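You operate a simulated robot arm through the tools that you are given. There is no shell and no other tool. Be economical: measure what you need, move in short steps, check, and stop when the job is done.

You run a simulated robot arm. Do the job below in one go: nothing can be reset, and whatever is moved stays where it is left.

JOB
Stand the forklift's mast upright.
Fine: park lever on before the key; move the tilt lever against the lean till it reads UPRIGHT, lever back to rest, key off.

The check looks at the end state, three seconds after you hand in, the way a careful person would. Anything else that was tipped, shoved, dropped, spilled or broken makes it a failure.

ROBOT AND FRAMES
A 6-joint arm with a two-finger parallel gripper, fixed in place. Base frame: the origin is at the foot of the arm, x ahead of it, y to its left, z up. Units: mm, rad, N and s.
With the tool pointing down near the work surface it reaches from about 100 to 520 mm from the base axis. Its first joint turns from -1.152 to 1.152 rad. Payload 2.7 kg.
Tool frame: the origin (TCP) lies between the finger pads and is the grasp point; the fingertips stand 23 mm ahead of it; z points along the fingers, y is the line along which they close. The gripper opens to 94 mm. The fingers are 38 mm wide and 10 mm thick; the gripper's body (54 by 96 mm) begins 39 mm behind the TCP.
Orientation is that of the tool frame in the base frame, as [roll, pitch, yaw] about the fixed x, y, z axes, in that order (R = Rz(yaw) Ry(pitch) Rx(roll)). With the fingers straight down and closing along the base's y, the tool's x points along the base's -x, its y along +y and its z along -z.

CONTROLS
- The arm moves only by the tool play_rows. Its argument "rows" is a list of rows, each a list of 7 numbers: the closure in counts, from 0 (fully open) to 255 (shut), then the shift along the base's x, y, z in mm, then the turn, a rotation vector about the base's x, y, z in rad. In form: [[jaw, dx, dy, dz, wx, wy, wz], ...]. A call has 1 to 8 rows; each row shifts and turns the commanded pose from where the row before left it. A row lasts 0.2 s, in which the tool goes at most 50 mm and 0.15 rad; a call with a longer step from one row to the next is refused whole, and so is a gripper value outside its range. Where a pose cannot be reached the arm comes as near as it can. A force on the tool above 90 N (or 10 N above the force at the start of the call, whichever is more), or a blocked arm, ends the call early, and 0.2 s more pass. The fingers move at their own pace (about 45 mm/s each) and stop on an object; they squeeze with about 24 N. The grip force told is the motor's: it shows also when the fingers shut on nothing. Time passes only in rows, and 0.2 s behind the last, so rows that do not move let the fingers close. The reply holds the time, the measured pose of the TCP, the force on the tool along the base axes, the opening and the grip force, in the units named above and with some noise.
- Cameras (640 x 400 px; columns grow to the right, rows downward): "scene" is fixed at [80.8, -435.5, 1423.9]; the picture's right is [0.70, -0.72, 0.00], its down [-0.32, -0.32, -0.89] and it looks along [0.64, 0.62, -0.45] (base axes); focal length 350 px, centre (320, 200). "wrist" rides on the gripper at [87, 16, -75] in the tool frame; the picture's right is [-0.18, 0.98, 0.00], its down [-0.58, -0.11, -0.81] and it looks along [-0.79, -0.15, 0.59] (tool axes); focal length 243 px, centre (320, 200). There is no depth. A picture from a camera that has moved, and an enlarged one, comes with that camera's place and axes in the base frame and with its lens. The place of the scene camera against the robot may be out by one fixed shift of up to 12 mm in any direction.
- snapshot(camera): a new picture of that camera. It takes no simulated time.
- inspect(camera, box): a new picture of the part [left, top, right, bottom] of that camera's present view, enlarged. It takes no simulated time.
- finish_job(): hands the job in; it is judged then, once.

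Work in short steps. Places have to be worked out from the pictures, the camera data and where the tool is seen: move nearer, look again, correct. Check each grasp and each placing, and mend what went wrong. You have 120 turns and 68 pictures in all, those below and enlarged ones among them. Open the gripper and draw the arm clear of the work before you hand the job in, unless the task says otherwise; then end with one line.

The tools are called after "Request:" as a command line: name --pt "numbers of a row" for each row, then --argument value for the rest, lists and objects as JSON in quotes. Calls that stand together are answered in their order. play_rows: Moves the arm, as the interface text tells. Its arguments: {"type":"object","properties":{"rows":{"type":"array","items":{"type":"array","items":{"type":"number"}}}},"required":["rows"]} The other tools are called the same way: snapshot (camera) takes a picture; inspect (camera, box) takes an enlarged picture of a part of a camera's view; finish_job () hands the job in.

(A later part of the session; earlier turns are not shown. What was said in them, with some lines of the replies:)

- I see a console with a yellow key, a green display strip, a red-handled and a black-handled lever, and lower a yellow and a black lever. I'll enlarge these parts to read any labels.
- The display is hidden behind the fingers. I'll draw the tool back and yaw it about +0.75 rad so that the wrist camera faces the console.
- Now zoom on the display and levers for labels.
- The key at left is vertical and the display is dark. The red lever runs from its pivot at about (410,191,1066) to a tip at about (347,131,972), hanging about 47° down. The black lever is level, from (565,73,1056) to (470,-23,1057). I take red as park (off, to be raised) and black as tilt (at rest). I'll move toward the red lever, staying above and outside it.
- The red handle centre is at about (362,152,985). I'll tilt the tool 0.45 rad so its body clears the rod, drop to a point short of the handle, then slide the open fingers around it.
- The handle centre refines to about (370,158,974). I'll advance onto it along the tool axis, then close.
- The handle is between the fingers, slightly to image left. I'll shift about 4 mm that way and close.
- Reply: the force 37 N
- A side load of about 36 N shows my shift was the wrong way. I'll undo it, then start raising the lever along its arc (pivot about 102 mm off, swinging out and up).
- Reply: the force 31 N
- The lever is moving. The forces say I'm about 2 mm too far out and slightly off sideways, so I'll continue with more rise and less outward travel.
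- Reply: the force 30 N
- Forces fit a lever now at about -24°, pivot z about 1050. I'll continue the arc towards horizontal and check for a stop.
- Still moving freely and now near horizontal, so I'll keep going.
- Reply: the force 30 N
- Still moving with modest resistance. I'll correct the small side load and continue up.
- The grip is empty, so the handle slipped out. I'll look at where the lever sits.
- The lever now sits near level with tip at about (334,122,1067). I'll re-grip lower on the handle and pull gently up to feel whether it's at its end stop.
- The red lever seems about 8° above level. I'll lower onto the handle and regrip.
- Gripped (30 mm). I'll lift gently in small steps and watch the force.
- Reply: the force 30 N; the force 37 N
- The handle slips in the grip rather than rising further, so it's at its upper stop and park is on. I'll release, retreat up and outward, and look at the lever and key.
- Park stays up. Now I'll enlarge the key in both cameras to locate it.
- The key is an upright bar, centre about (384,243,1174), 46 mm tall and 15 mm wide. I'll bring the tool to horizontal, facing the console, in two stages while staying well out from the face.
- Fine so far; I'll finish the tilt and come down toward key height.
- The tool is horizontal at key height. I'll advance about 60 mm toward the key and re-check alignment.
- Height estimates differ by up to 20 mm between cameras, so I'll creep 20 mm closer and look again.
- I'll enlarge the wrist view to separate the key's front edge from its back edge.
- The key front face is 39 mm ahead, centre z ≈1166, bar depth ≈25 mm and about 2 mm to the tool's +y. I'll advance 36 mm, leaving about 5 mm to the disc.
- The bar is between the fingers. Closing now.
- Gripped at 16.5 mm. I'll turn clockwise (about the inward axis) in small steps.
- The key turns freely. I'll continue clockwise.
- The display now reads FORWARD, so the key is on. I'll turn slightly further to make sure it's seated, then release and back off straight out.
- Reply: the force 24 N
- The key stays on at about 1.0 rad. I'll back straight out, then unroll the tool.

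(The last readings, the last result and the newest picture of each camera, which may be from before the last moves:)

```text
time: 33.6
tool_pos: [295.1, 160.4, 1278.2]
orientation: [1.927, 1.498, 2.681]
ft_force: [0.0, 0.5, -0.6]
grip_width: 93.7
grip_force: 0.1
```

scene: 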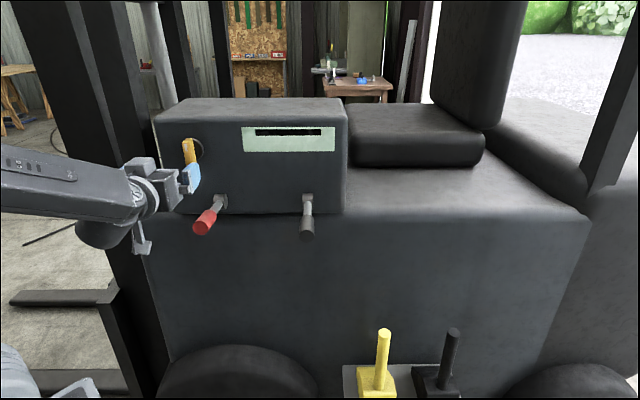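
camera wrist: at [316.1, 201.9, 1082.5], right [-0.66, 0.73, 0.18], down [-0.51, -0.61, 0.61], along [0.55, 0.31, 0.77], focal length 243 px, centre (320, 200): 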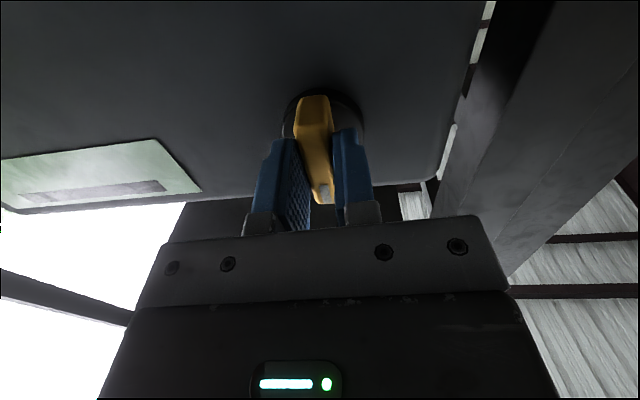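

Now I'll bring the tool back to pointing down while travelling along the face toward the black lever.

Request:
play_rows --pt "0 10 -10 0 -0.1 0.106 0" --pt "0 17 -18 0 -0.1 0.106 0" --pt "0 17 -18 0 -0.1 0.106 0" --pt "0 17 -18 0 -0.1 0.106 0" --pt "0 17 -18 0 -0.1 0.106 0" --pt "0 17 -18 0 -0.1 0.106 0" --pt "0 17 -18 0 -0.1 0.106 0" --pt "0 0 0 0 0 0 0"

Request:
play_rows --pt "0 20 -20 -20 -0.1 0.106 0" --pt "0 20 -20 -20 -0.1 0.106 0" --pt "0 20 -20 -20 -0.1 0.106 0" --pt "0 0 0 -20 0 0 0" --pt "0 0 0 0 0 0 0"

Request:
snapshot --camera "wrist"

Request:
snapshot --camera "scene"

```text
time: 35.4
tool_pos: [408.2, 40.5, 1277.1]
orientation: [3.103, 0.523, -2.465]
ft_force: [-0.4, -0.5, -0.4]
grip_width: 93.7
grip_force: 0.1
```

```text
time: 36.6
tool_pos: [467.9, -20.2, 1198.9]
orientation: [3.137, 0.087, -2.454]
ft_force: [-0.5, 0.3, 0.5]
grip_width: 94.1
grip_force: 0.1
```

```text
24 pictures are left
camera wrist: at [387.9, -66.1, 1265.8], right [-0.48, 0.88, 0.02], down [0.46, 0.24, 0.85], along [0.74, 0.42, -0.52], focal length 243 px, centre (320, 200)
```

wrist: 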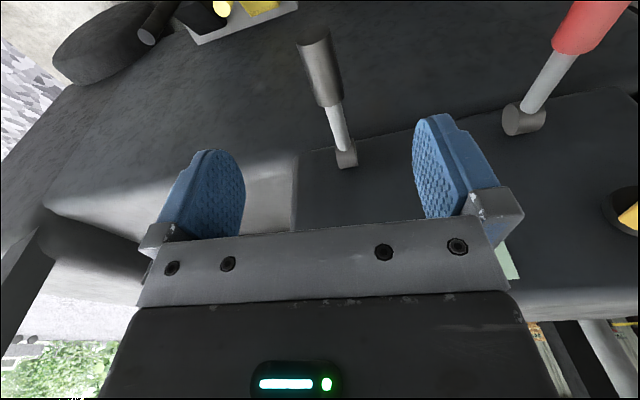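

```text
23 pictures are left
```

scene: 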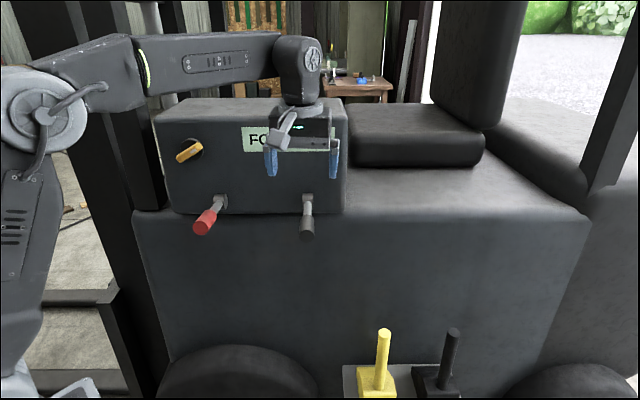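

The black handle centre is about (495,-1,1056). I'll move above it, correcting yaw, and look again.

Request:
play_rows --pt "0 9 6 -30 -0.03 0.03 0.03" --pt "0 9 7 -30 -0.03 0.03 0.03" --pt "0 9 6 -28 0 0 0" --pt "0 0 0 0 0 0 0"

Request:
snapshot --camera "wrist"

```text
time: 37.6
tool_pos: [494.8, -0.7, 1111.3]
orientation: [-3.14, 0.003, -2.395]
ft_force: [0.4, 0.1, 0.4]
grip_width: 94.2
grip_force: 0.0
```

```text
22 pictures are left
camera wrist: at [420.8, -45.9, 1185.1], right [-0.53, 0.85, 0.0], down [0.5, 0.31, 0.81], along [0.68, 0.43, -0.59], focal length 243 px, centre (320, 200)
```

wrist: 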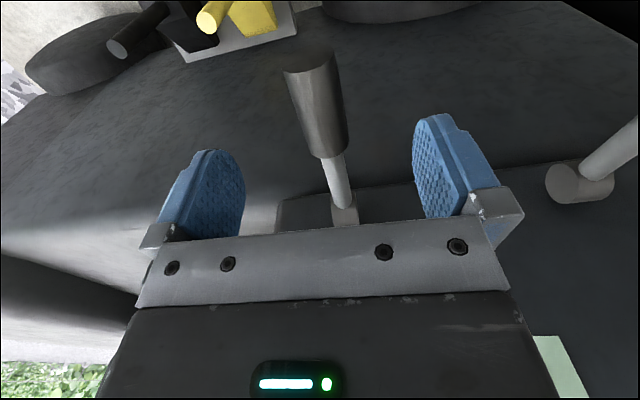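

Well aligned. I'll descend around the handle and close.

Request:
play_rows --pt "0 -1 0 -20 0 0 0" --pt "0 -1 -1 -20 0 0 0" --pt "0 0 0 -17 0 0 0" --pt "150 0 0 0 0 0 0" --pt "220 0 0 0 0 0 0" --pt "255 0 0 0 0 0 0" --pt "255 0 0 0 0 0 0"

Request:
snapshot --camera "wrist"

Request:
snapshot --camera "scene"

```text
time: 39.2
tool_pos: [493.4, -2.6, 1054.7]
orientation: [-3.137, 0.005, -2.393]
ft_force: [7.7, -7.0, -2.1]
grip_width: 30.7
grip_force: 27.8
```

```text
21 pictures are left
camera wrist: at [418.9, -48.4, 1127.5], right [-0.53, 0.84, 0.0], down [0.49, 0.32, 0.81], along [0.69, 0.43, -0.59], focal length 243 px, centre (320, 200)
```

wrist: 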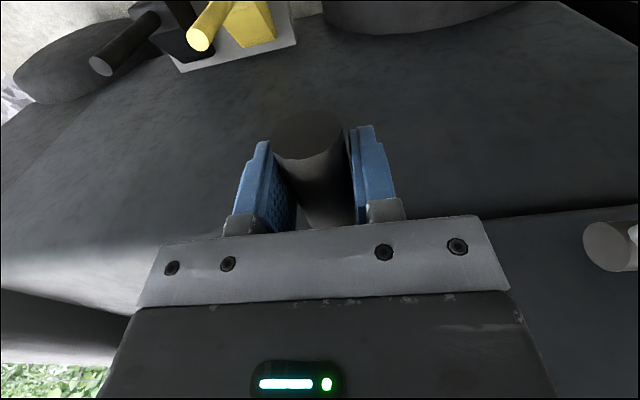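

```text
20 pictures are left
```

scene: 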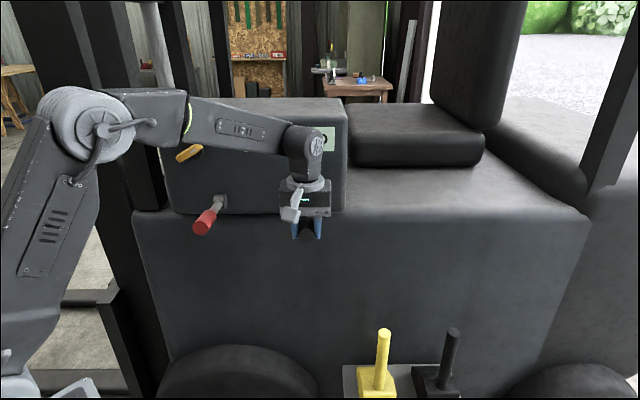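

Gripped. First I'll take a reference view of the mast and what remains visible of the display.

Request:
inspect --camera "scene" --box '[0, 0, 352, 220]'

Request:
play_rows --pt "255 0 0 -5 0 0 0" --pt "255 0.5 0.5 -5 0 0 0" --pt "255 0.5 0.5 -5 0 0 0" --pt "255 0 0 0 0 0 0"

Request:
inspect --camera "scene" --box '[0, 0, 352, 220]'

```text
1.82 times, centred on (176, 110) of scene
camera zoom: at [81.1, -435.8, 1423.9], right [0.7, -0.72, 0.0], down [-0.32, -0.32, -0.89], along [0.64, 0.62, -0.45], focal length 636 px, centre (582, 364)
```

zoom: 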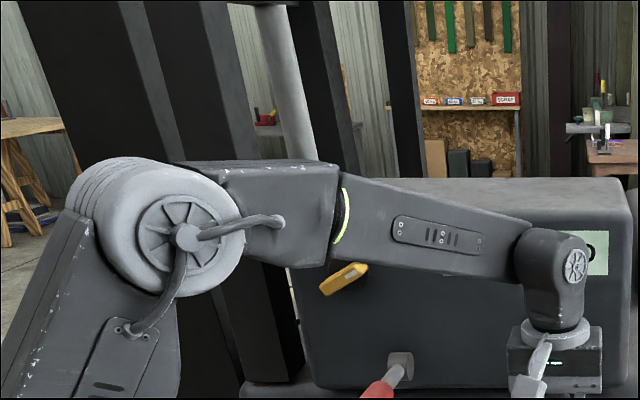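

```text
time: 40.2
tool_pos: [494.2, -0.5, 1039.5]
orientation: [-3.136, 0.007, -2.391]
ft_force: [6.8, -12.2, 12.7]
grip_width: 30.1
grip_force: 44.3
```

```text
1.82 times, centred on (176, 110) of scene
camera zoom: at [80.8, -435.9, 1423.8], right [0.7, -0.72, 0.0], down [-0.32, -0.32, -0.89], along [0.64, 0.62, -0.45], focal length 636 px, centre (582, 364)
```

zoom: 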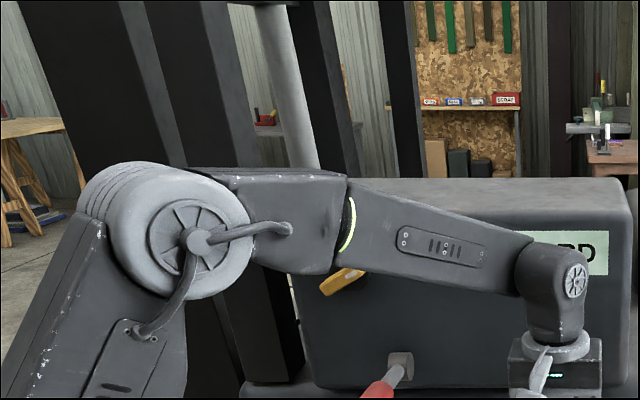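

The display end still shows "RD". I'll hold here briefly and compare the mast top.

Request:
play_rows --pt "255 0 0 -3 0 0 0" --pt "255 0 0 0 0 0 0" --pt "255 0 0 0 0 0 0" --pt "255 0 0 0 0 0 0"

Request:
inspect --camera "scene" --box '[0, 0, 352, 220]'

```text
time: 41.2
tool_pos: [494.1, -0.8, 1037.4]
orientation: [-3.136, 0.006, -2.393]
ft_force: [13.7, -15.5, 9.9]
grip_width: 29.8
grip_force: 44.9
```

```text
1.82 times, centred on (176, 110) of scene
camera zoom: at [81.0, -436.0, 1423.8], right [0.7, -0.72, 0.0], down [-0.32, -0.32, -0.89], along [0.64, 0.62, -0.45], focal length 636 px, centre (582, 364)
```

zoom: 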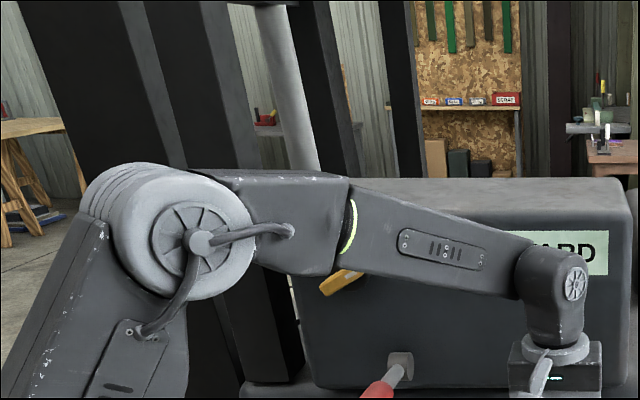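

No visible mast change yet; probably within the dead band. I'll push the lever further down along its arc.

Request:
play_rows --pt "255 0.5 1.5 -5 0 0 0" --pt "255 1 1 -5 0 0 0" --pt "255 1 1 -5 0 0 0" --pt "255 0 0 0 0 0 0"

Request:
inspect --camera "scene" --box '[0, 0, 352, 220]'

```text
time: 42.2
tool_pos: [497.2, 2.5, 1020.8]
orientation: [-3.135, 0.001, -2.391]
ft_force: [11.5, -25.9, 7.9]
grip_width: 30.3
grip_force: 45.5
```

```text
1.82 times, centred on (176, 110) of scene
camera zoom: at [81.0, -436.3, 1423.7], right [0.7, -0.72, 0.0], down [-0.32, -0.32, -0.89], along [0.64, 0.62, -0.45], focal length 636 px, centre (582, 364)
```

zoom: 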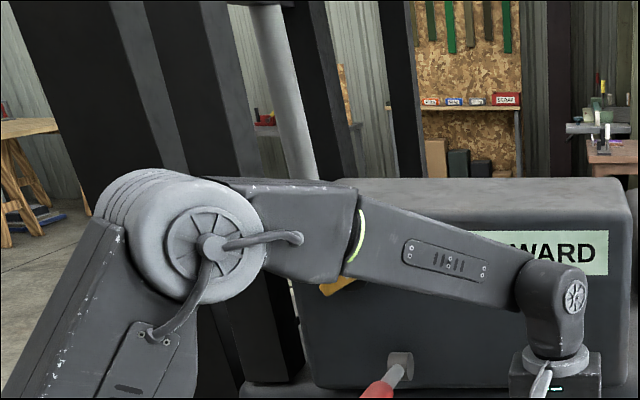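

Down makes it lean more to the left (forward), so up is right. I'll bring the lever up through rest to above level.

Request:
play_rows --pt "255 -2 -1 12 0 0 0" --pt "255 -1 -1 12 0 0 0" --pt "255 0 0 10 0 0 0" --pt "255 0 0 10 0 0 0" --pt "255 0.5 0.5 10 0 0 0" --pt "255 1 1 8 0 0 0"

Request:
inspect --camera "scene" --box '[0, 0, 352, 220]'

```text
time: 43.6
tool_pos: [496.8, 1.9, 1083.0]
orientation: [-3.135, 0.001, -2.392]
ft_force: [21.7, -23.1, -12.9]
grip_width: 30.7
grip_force: 45.0
```

```text
1.82 times, centred on (176, 110) of scene
camera zoom: at [81.7, -436.2, 1423.6], right [0.7, -0.72, 0.0], down [-0.32, -0.32, -0.89], along [0.64, 0.62, -0.45], focal length 636 px, centre (582, 364)
```

zoom: 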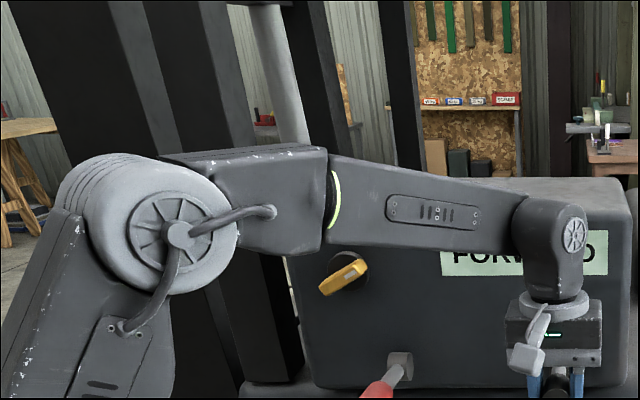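

The mast is coming back. The lever is about 15° up and the display is visible; I'll hold briefly and check often.

Request:
play_rows --pt "255 -1 1 0 0 0 0"

Request:
inspect --camera "scene" --box '[0, 0, 352, 220]'

```text
time: 44.0
tool_pos: [495.5, 1.1, 1081.9]
orientation: [-3.131, 0.001, -2.394]
ft_force: [28.8, -27.6, -10.1]
grip_width: 30.5
grip_force: 45.0
```

```text
1.82 times, centred on (176, 110) of scene
camera zoom: at [81.9, -436.4, 1423.6], right [0.7, -0.72, 0.0], down [-0.32, -0.32, -0.89], along [0.64, 0.62, -0.45], focal length 636 px, centre (582, 364)
```

zoom: 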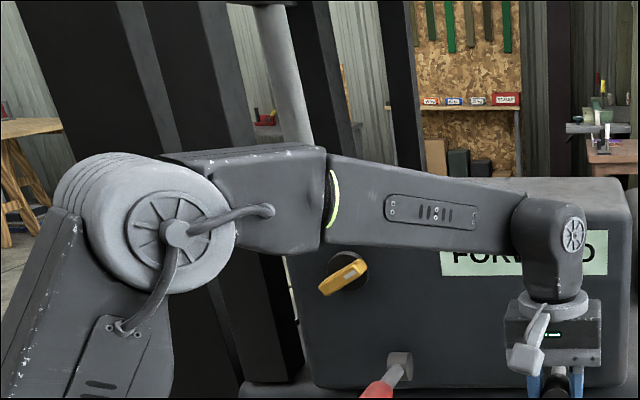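

The mast is moving toward upright, with the display still FORWARD. I'll relieve the side load and continue in short holds.

Request:
play_rows --pt "255 1.5 -1.5 0 0 0 0" --pt "255 1 -1 0 0 0 0"

Request:
inspect --camera "scene" --box '[0, 0, 352, 220]'

```text
time: 44.6
tool_pos: [495.8, 0.8, 1083.0]
orientation: [-3.138, 0.002, -2.39]
ft_force: [0.4, -15.2, 1.1]
grip_width: 30.3
grip_force: 45.1
```

```text
1.82 times, centred on (176, 110) of scene
camera zoom: at [80.8, -436.0, 1423.8], right [0.7, -0.72, 0.0], down [-0.32, -0.32, -0.89], along [0.64, 0.62, -0.45], focal length 636 px, centre (582, 364)
```

zoom: 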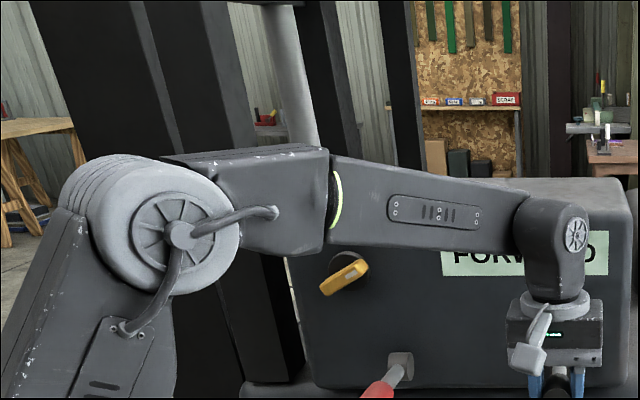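

Close to vertical. One more short hold.

Request:
play_rows --pt "255 0.5 -0.5 0 0 0 0"

Request:
inspect --camera "scene" --box '[0, 0, 352, 220]'

```text
time: 45.0
tool_pos: [496.3, 1.2, 1082.9]
orientation: [3.142, 0.002, -2.393]
ft_force: [-12.1, -15.0, 5.2]
grip_width: 30.2
grip_force: 45.5
```

```text
1.82 times, centred on (176, 110) of scene
camera zoom: at [80.4, -436.0, 1423.8], right [0.7, -0.72, 0.0], down [-0.32, -0.32, -0.89], along [0.64, 0.62, -0.45], focal length 636 px, centre (582, 364)
```

zoom: 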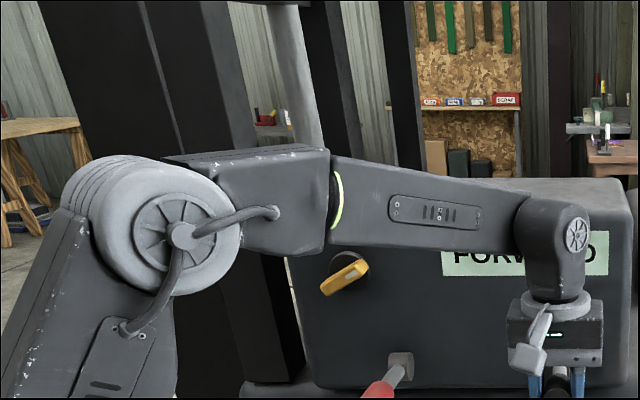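

Request:
play_rows --pt "255 -0.5 0 0 0 0 0"

Request:
inspect --camera "scene" --box '[0, 0, 352, 220]'

```text
time: 45.4
tool_pos: [497.3, 1.0, 1082.3]
orientation: [3.141, 0.003, -2.393]
ft_force: [-13.1, -15.7, 6.5]
grip_width: 30.5
grip_force: 45.0
```

```text
1.82 times, centred on (176, 110) of scene
camera zoom: at [80.3, -436.0, 1423.8], right [0.7, -0.72, 0.0], down [-0.32, -0.32, -0.89], along [0.64, 0.62, -0.45], focal length 636 px, centre (582, 364)
```

zoom: 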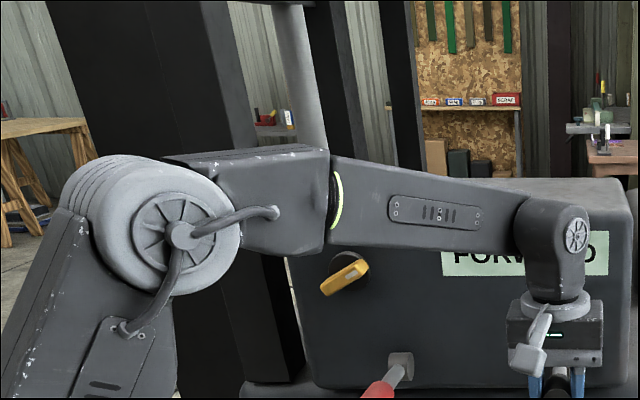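

Still FORWARD and steadily moving (about 0.6° per hold). Continuing.

Request:
play_rows --pt "255 0 0 0 0 0 0" --pt "255 0 0 0 0 0 0"

Request:
inspect --camera "scene" --box '[0, 0, 352, 220]'

```text
time: 46.0
tool_pos: [495.3, 1.6, 1082.8]
orientation: [-3.14, 0.002, -2.393]
ft_force: [-14.5, -15.6, 7.6]
grip_width: 30.4
grip_force: 45.1
```

```text
1.82 times, centred on (176, 110) of scene
camera zoom: at [80.2, -436.0, 1423.8], right [0.7, -0.72, 0.0], down [-0.32, -0.32, -0.89], along [0.64, 0.62, -0.45], focal length 636 px, centre (582, 364)
```

zoom: 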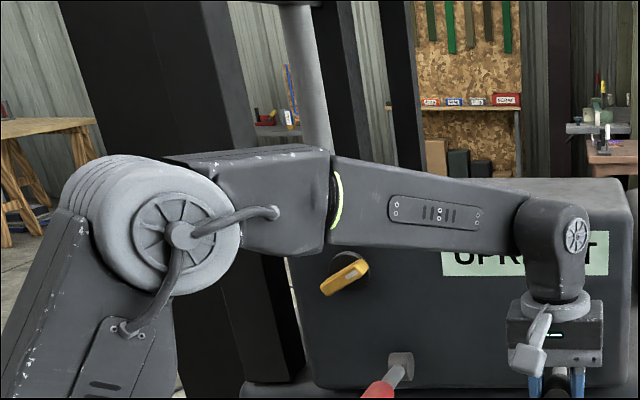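

The display reads UPRIGHT. I'll return the lever promptly to rest, the height where it was first gripped.

Request:
play_rows --pt "255 -1 -2 -16 0 0 0" --pt "255 -1 -2 -12.5 0 0 0"

Request:
inspect --camera "scene" --box '[0, 0, 352, 220]'

```text
time: 46.6
tool_pos: [495.6, 0.3, 1054.5]
orientation: [-3.138, 0.016, -2.39]
ft_force: [6.8, 16.1, 8.7]
grip_width: 30.6
grip_force: 45.2
```

```text
1.82 times, centred on (176, 110) of scene
camera zoom: at [80.9, -435.0, 1424.1], right [0.7, -0.72, 0.0], down [-0.32, -0.32, -0.89], along [0.64, 0.62, -0.45], focal length 636 px, centre (582, 364)
```

zoom: 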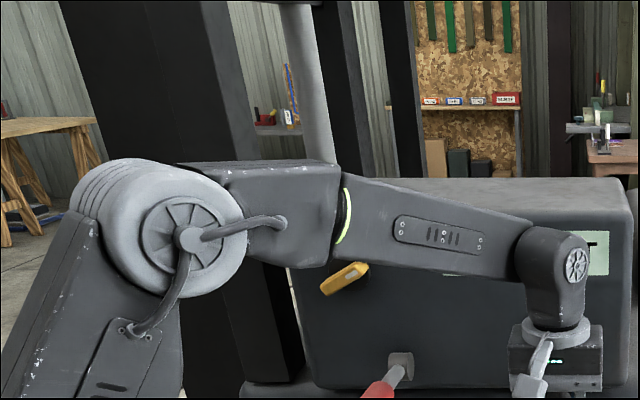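

Still UPRIGHT (T visible). I'll release, rise clear, and check lever and display.

Request:
play_rows --pt "150 0 0 0 0 0 0" --pt "0 0 0 0 0 0 0" --pt "0 0 0 0 0 0 0" --pt "0 0 0 0 0 0 0" --pt "0 0 0 28 0 0 0" --pt "0 0 0 28 0 0 0" --pt "0 0 0 0 0 0 0"

Request:
snapshot --camera "wrist"

Request:
inspect --camera "scene" --box '[0, 20, 384, 260]'

```text
time: 48.2
tool_pos: [494.2, -4.3, 1109.2]
orientation: [-3.14, 0.005, -2.396]
ft_force: [0.6, 0.2, -0.9]
grip_width: 93.7
grip_force: 0.0
```

```text
8 pictures are left
camera wrist: at [421.8, -50.6, 1183.1], right [-0.53, 0.85, 0.0], down [0.5, 0.31, 0.81], along [0.68, 0.43, -0.59], focal length 243 px, centre (320, 200)
```

wrist: 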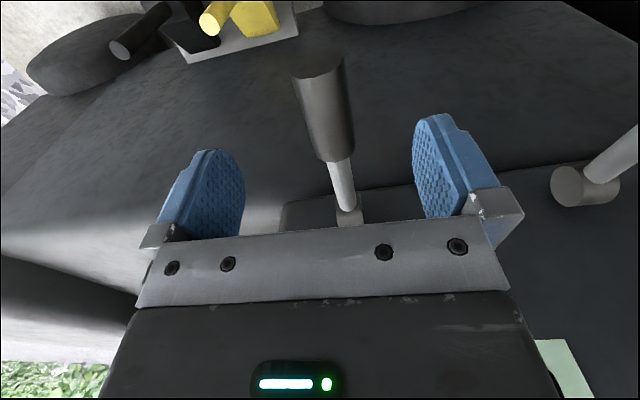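

```text
1.67 times, centred on (192, 140) of scene
camera zoom: at [80.8, -435.5, 1423.9], right [0.7, -0.72, 0.0], down [-0.32, -0.32, -0.89], along [0.64, 0.62, -0.45], focal length 583 px, centre (533, 300)
```

zoom: 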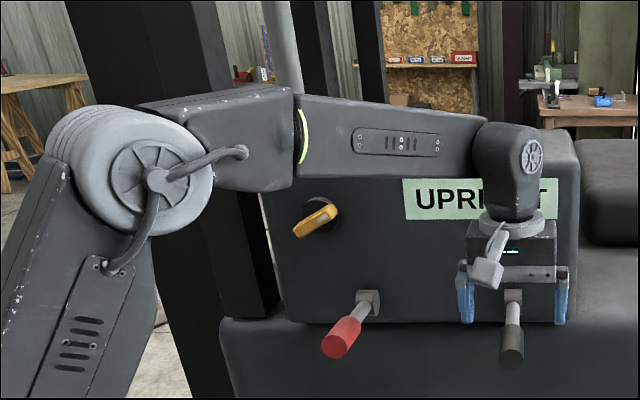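

The display reads UPRIGHT with the lever released at level. Next is the key off: I'll retrace the path up and along the face, re-tilting the tool to horizontal.

Request:
play_rows --pt "0 -9 -5 30 0 0 0" --pt "0 -9 -5 30 0 0 0" --pt "0 -9 -6 30 0 0 0" --pt "0 -20 20 26 0.1 -0.108 0" --pt "0 -20 20 26 0.1 -0.108 0" --pt "0 -20 20 26 0.1 -0.108 0" --pt "0 -17 18 0 0.1 -0.108 0" --pt "0 0 0 0 0 0 0"

Request:
play_rows --pt "0 -16 17 0 0.1 -0.108 0" --pt "0 -16 17 0 0.1 -0.108 0" --pt "0 -16 17 0 0.1 -0.108 0" --pt "0 -16 17 0 0.1 -0.108 0" --pt "0 -16 17 0 0.1 -0.108 0" --pt "0 -15 16 0 0.1 -0.108 0" --pt "0 0 0 0 0 0 0"

```text
time: 50.0
tool_pos: [389.7, 61.5, 1275.7]
orientation: [-3.14, 0.595, -2.397]
ft_force: [0.7, 0.0, -0.3]
grip_width: 94.0
grip_force: 0.1
```

```text
time: 51.6
tool_pos: [294.2, 159.5, 1278.9]
orientation: [-3.127, 1.476, -2.385]
ft_force: [0.2, 0.1, -0.2]
grip_width: 93.9
grip_force: 0.2
```

Now final trim, roll 1.0 rad to match the key, and descend to key height at the standoff.

Request:
play_rows --pt "0 0 0 0 0.05 -0.054 0.03" --pt "0 0 0 -15 0.1 0.0985 0" --pt "0 0 0 -15 0.1 0.0985 0" --pt "0 0 0 -15 0.1 0.0985 0" --pt "0 0 0 -15 0.1 0.0985 0" --pt "0 0 0 -15 0.1 0.0985 0" --pt "0 0 0 -15 0.1 0.0985 0" --pt "0 0 0 -20 0.1 0.0985 0"

Request:
snapshot --camera "wrist"

```text
time: 53.4
tool_pos: [297.3, 160.0, 1167.2]
orientation: [1.585, 0.586, 2.374]
ft_force: [-0.2, -0.5, 0.1]
grip_width: 94.2
grip_force: 0.1
```

```text
6 pictures are left
camera wrist: at [186.9, 164.4, 1133.7], right [-0.27, 0.28, 0.92], down [-0.18, -0.95, 0.24], along [0.95, -0.1, 0.31], focal length 243 px, centre (320, 200)
```

wrist: 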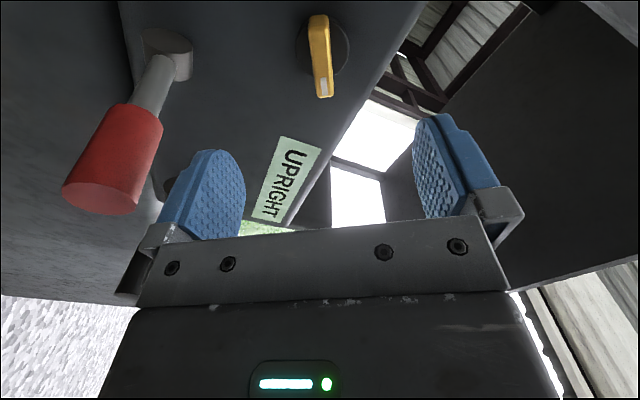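

Aligned with the key, and UPRIGHT still shows. I'll advance to the same pose at which I released it.

Request:
play_rows --pt "0 17 16.4 0 0.035 0.034 0" --pt "0 17 16.4 0 0 0 0" --pt "0 17 16.4 0 0 0 0" --pt "0 17 16.4 0.5 0 0 0" --pt "0 16.5 16 0 0 0 0" --pt "0 0 0 0 0 0 0"

Request:
snapshot --camera "wrist"

```text
time: 54.8
tool_pos: [380.1, 244.7, 1167.6]
orientation: [1.589, 0.543, 2.372]
ft_force: [0.3, -0.6, -0.4]
grip_width: 93.9
grip_force: 0.1
```

```text
5 pictures are left
camera wrist: at [269.3, 248.2, 1137.6], right [-0.24, 0.25, 0.94], down [-0.17, -0.96, 0.22], along [0.96, -0.11, 0.27], focal length 243 px, centre (320, 200)
```

wrist: 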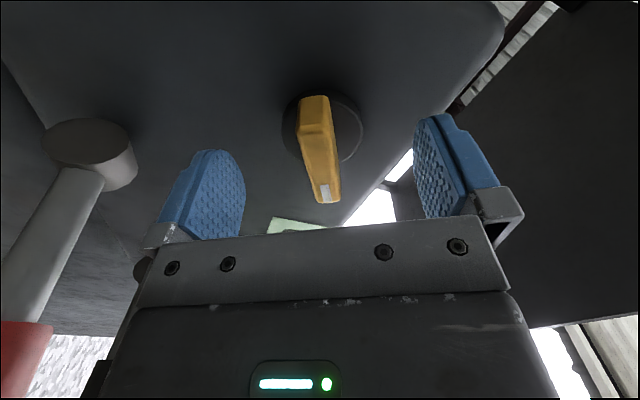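

The view matches the earlier grasp. I'll close, then turn back counter-clockwise.

Request:
play_rows --pt "150 1 -1 0 0 0 0" --pt "220 0 0 0 0 0 0" --pt "255 0 0 0 0 0 0" --pt "255 0 0 0 0 0 0" --pt "255 0 0 0 0 0 0" --pt "255 0 0 0 0 0 0"

Request:
play_rows --pt "255 0 0 0 -0.085 -0.084 0" --pt "255 0 0 0 -0.085 -0.084 0" --pt "255 0 0 0 -0.085 -0.084 0" --pt "255 0 0 0 -0.085 -0.084 0" --pt "255 0 0 0 -0.085 -0.084 0" --pt "255 0 0 0 -0.085 -0.084 0" --pt "255 0 0 0 -0.085 -0.084 0" --pt "255 0 0 0 -0.085 -0.084 0"

```text
time: 56.2
tool_pos: [380.1, 241.7, 1168.9]
orientation: [1.581, 0.542, 2.373]
ft_force: [-5.0, 4.3, 5.8]
grip_width: 15.8
grip_force: 45.2
```

```text
time: 58.0
tool_pos: [380.7, 241.0, 1167.9]
orientation: [1.856, 1.494, 2.629]
ft_force: [9.5, 4.1, -1.6]
grip_width: 16.2
grip_force: 44.9
```

Turned back 0.95 rad. I'll add the last 0.06 rad to its original upright position and check.

Request:
play_rows --pt "255 0 0 0 -0.045 -0.044 0" --pt "255 0 0 0 0 0 0"

Request:
inspect --camera "scene" --box '[140, 90, 348, 220]'

```text
time: 58.6
tool_pos: [381.0, 241.0, 1168.2]
orientation: [2.67, 1.546, -2.842]
ft_force: [16.6, -1.6, -3.1]
grip_width: 15.7
grip_force: 44.9
```

```text
3.08 times, centred on (244, 155) of scene
camera zoom: at [81.4, -435.6, 1423.9], right [0.7, -0.72, 0.0], down [-0.32, -0.32, -0.89], along [0.64, 0.62, -0.45], focal length 1076 px, centre (554, 338)
```

zoom: 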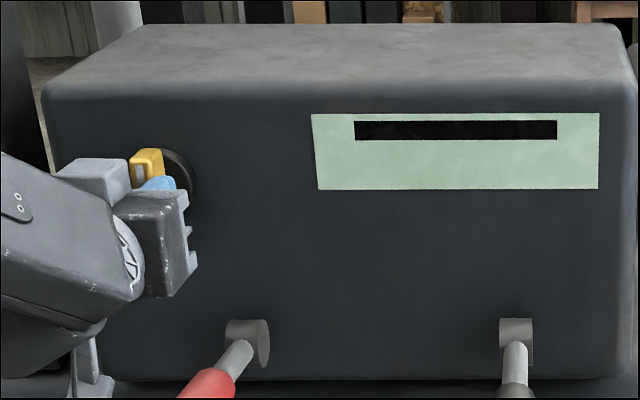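

The display is blank, so the key is off. I'll open and back straight out, then check everything.

Request:
play_rows --pt "150 0 0 0 0 0 0" --pt "0 0 0 0 0 0 0" --pt "0 0 0 0 0 0 0" --pt "0 0 0 0 0 0 0" --pt "0 0 0 0 0 0 0" --pt "0 -18 -18 0 0 0 0" --pt "0 -20 -20 0 0 0 0" --pt "0 -20 -20 5 0 0 0"

Request:
play_rows --pt "0 -20 -20 20 0 0 0" --pt "0 -15 -15 30 -0.1 0.1 0" --pt "0 -10 -10 30 -0.1 0.1 0" --pt "0 0 0 30 -0.1 0.1 0" --pt "0 0 0 20 0 0 0" --pt "0 0 0 0 0 0 0"

Request:
snapshot --camera "scene"

Request:
inspect --camera "scene" --box '[140, 100, 348, 250]'

```text
time: 60.4
tool_pos: [323.2, 183.1, 1172.0]
orientation: [2.654, 1.549, -2.853]
ft_force: [0.4, -0.1, -0.4]
grip_width: 94.2
grip_force: 0.1
```

```text
time: 61.8
tool_pos: [277.4, 138.6, 1304.2]
orientation: [3.127, 1.129, -2.383]
ft_force: [0.3, -0.4, -0.1]
grip_width: 93.9
grip_force: 0.0
```

```text
3 pictures are left
```

scene: 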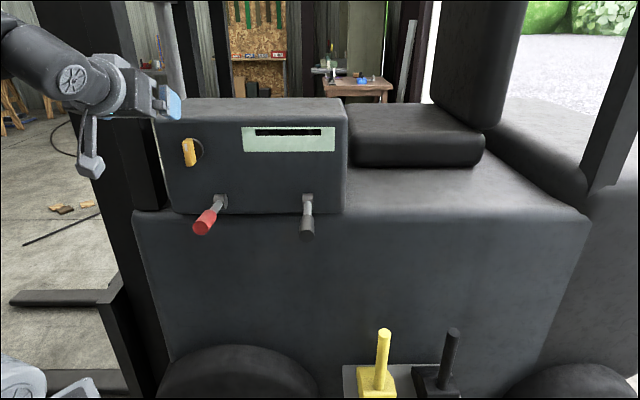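

```text
2.67 times, centred on (244, 175) of scene
camera zoom: at [80.8, -435.5, 1423.9], right [0.7, -0.72, 0.0], down [-0.32, -0.32, -0.89], along [0.64, 0.62, -0.45], focal length 933 px, centre (523, 267)
```

zoom: 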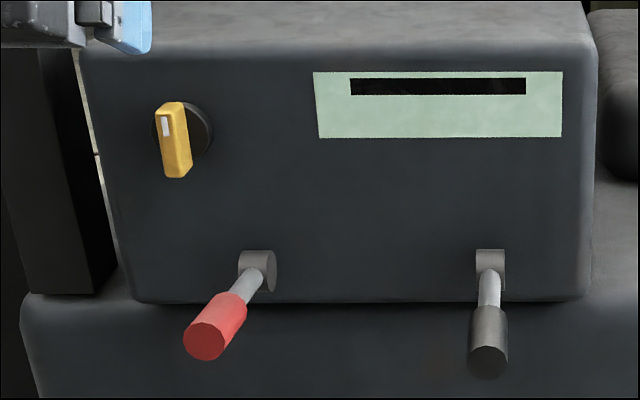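

The key is upright and off with the display blank, park is up, the tilt lever is level at its original height, and the arm is clear with the gripper open. Handing in.

Request:
finish_job

```text
The job is handed in.
```

The mast is upright: the display read UPRIGHT before I turned the key off, the red (park) lever is still up, and the black (tilt) lever is back at rest. My first push on the tilt lever went the wrong way and leaned the mast slightly further forward before I reversed it. There were no labels, so taking red as park, with up as on, is my judgement.
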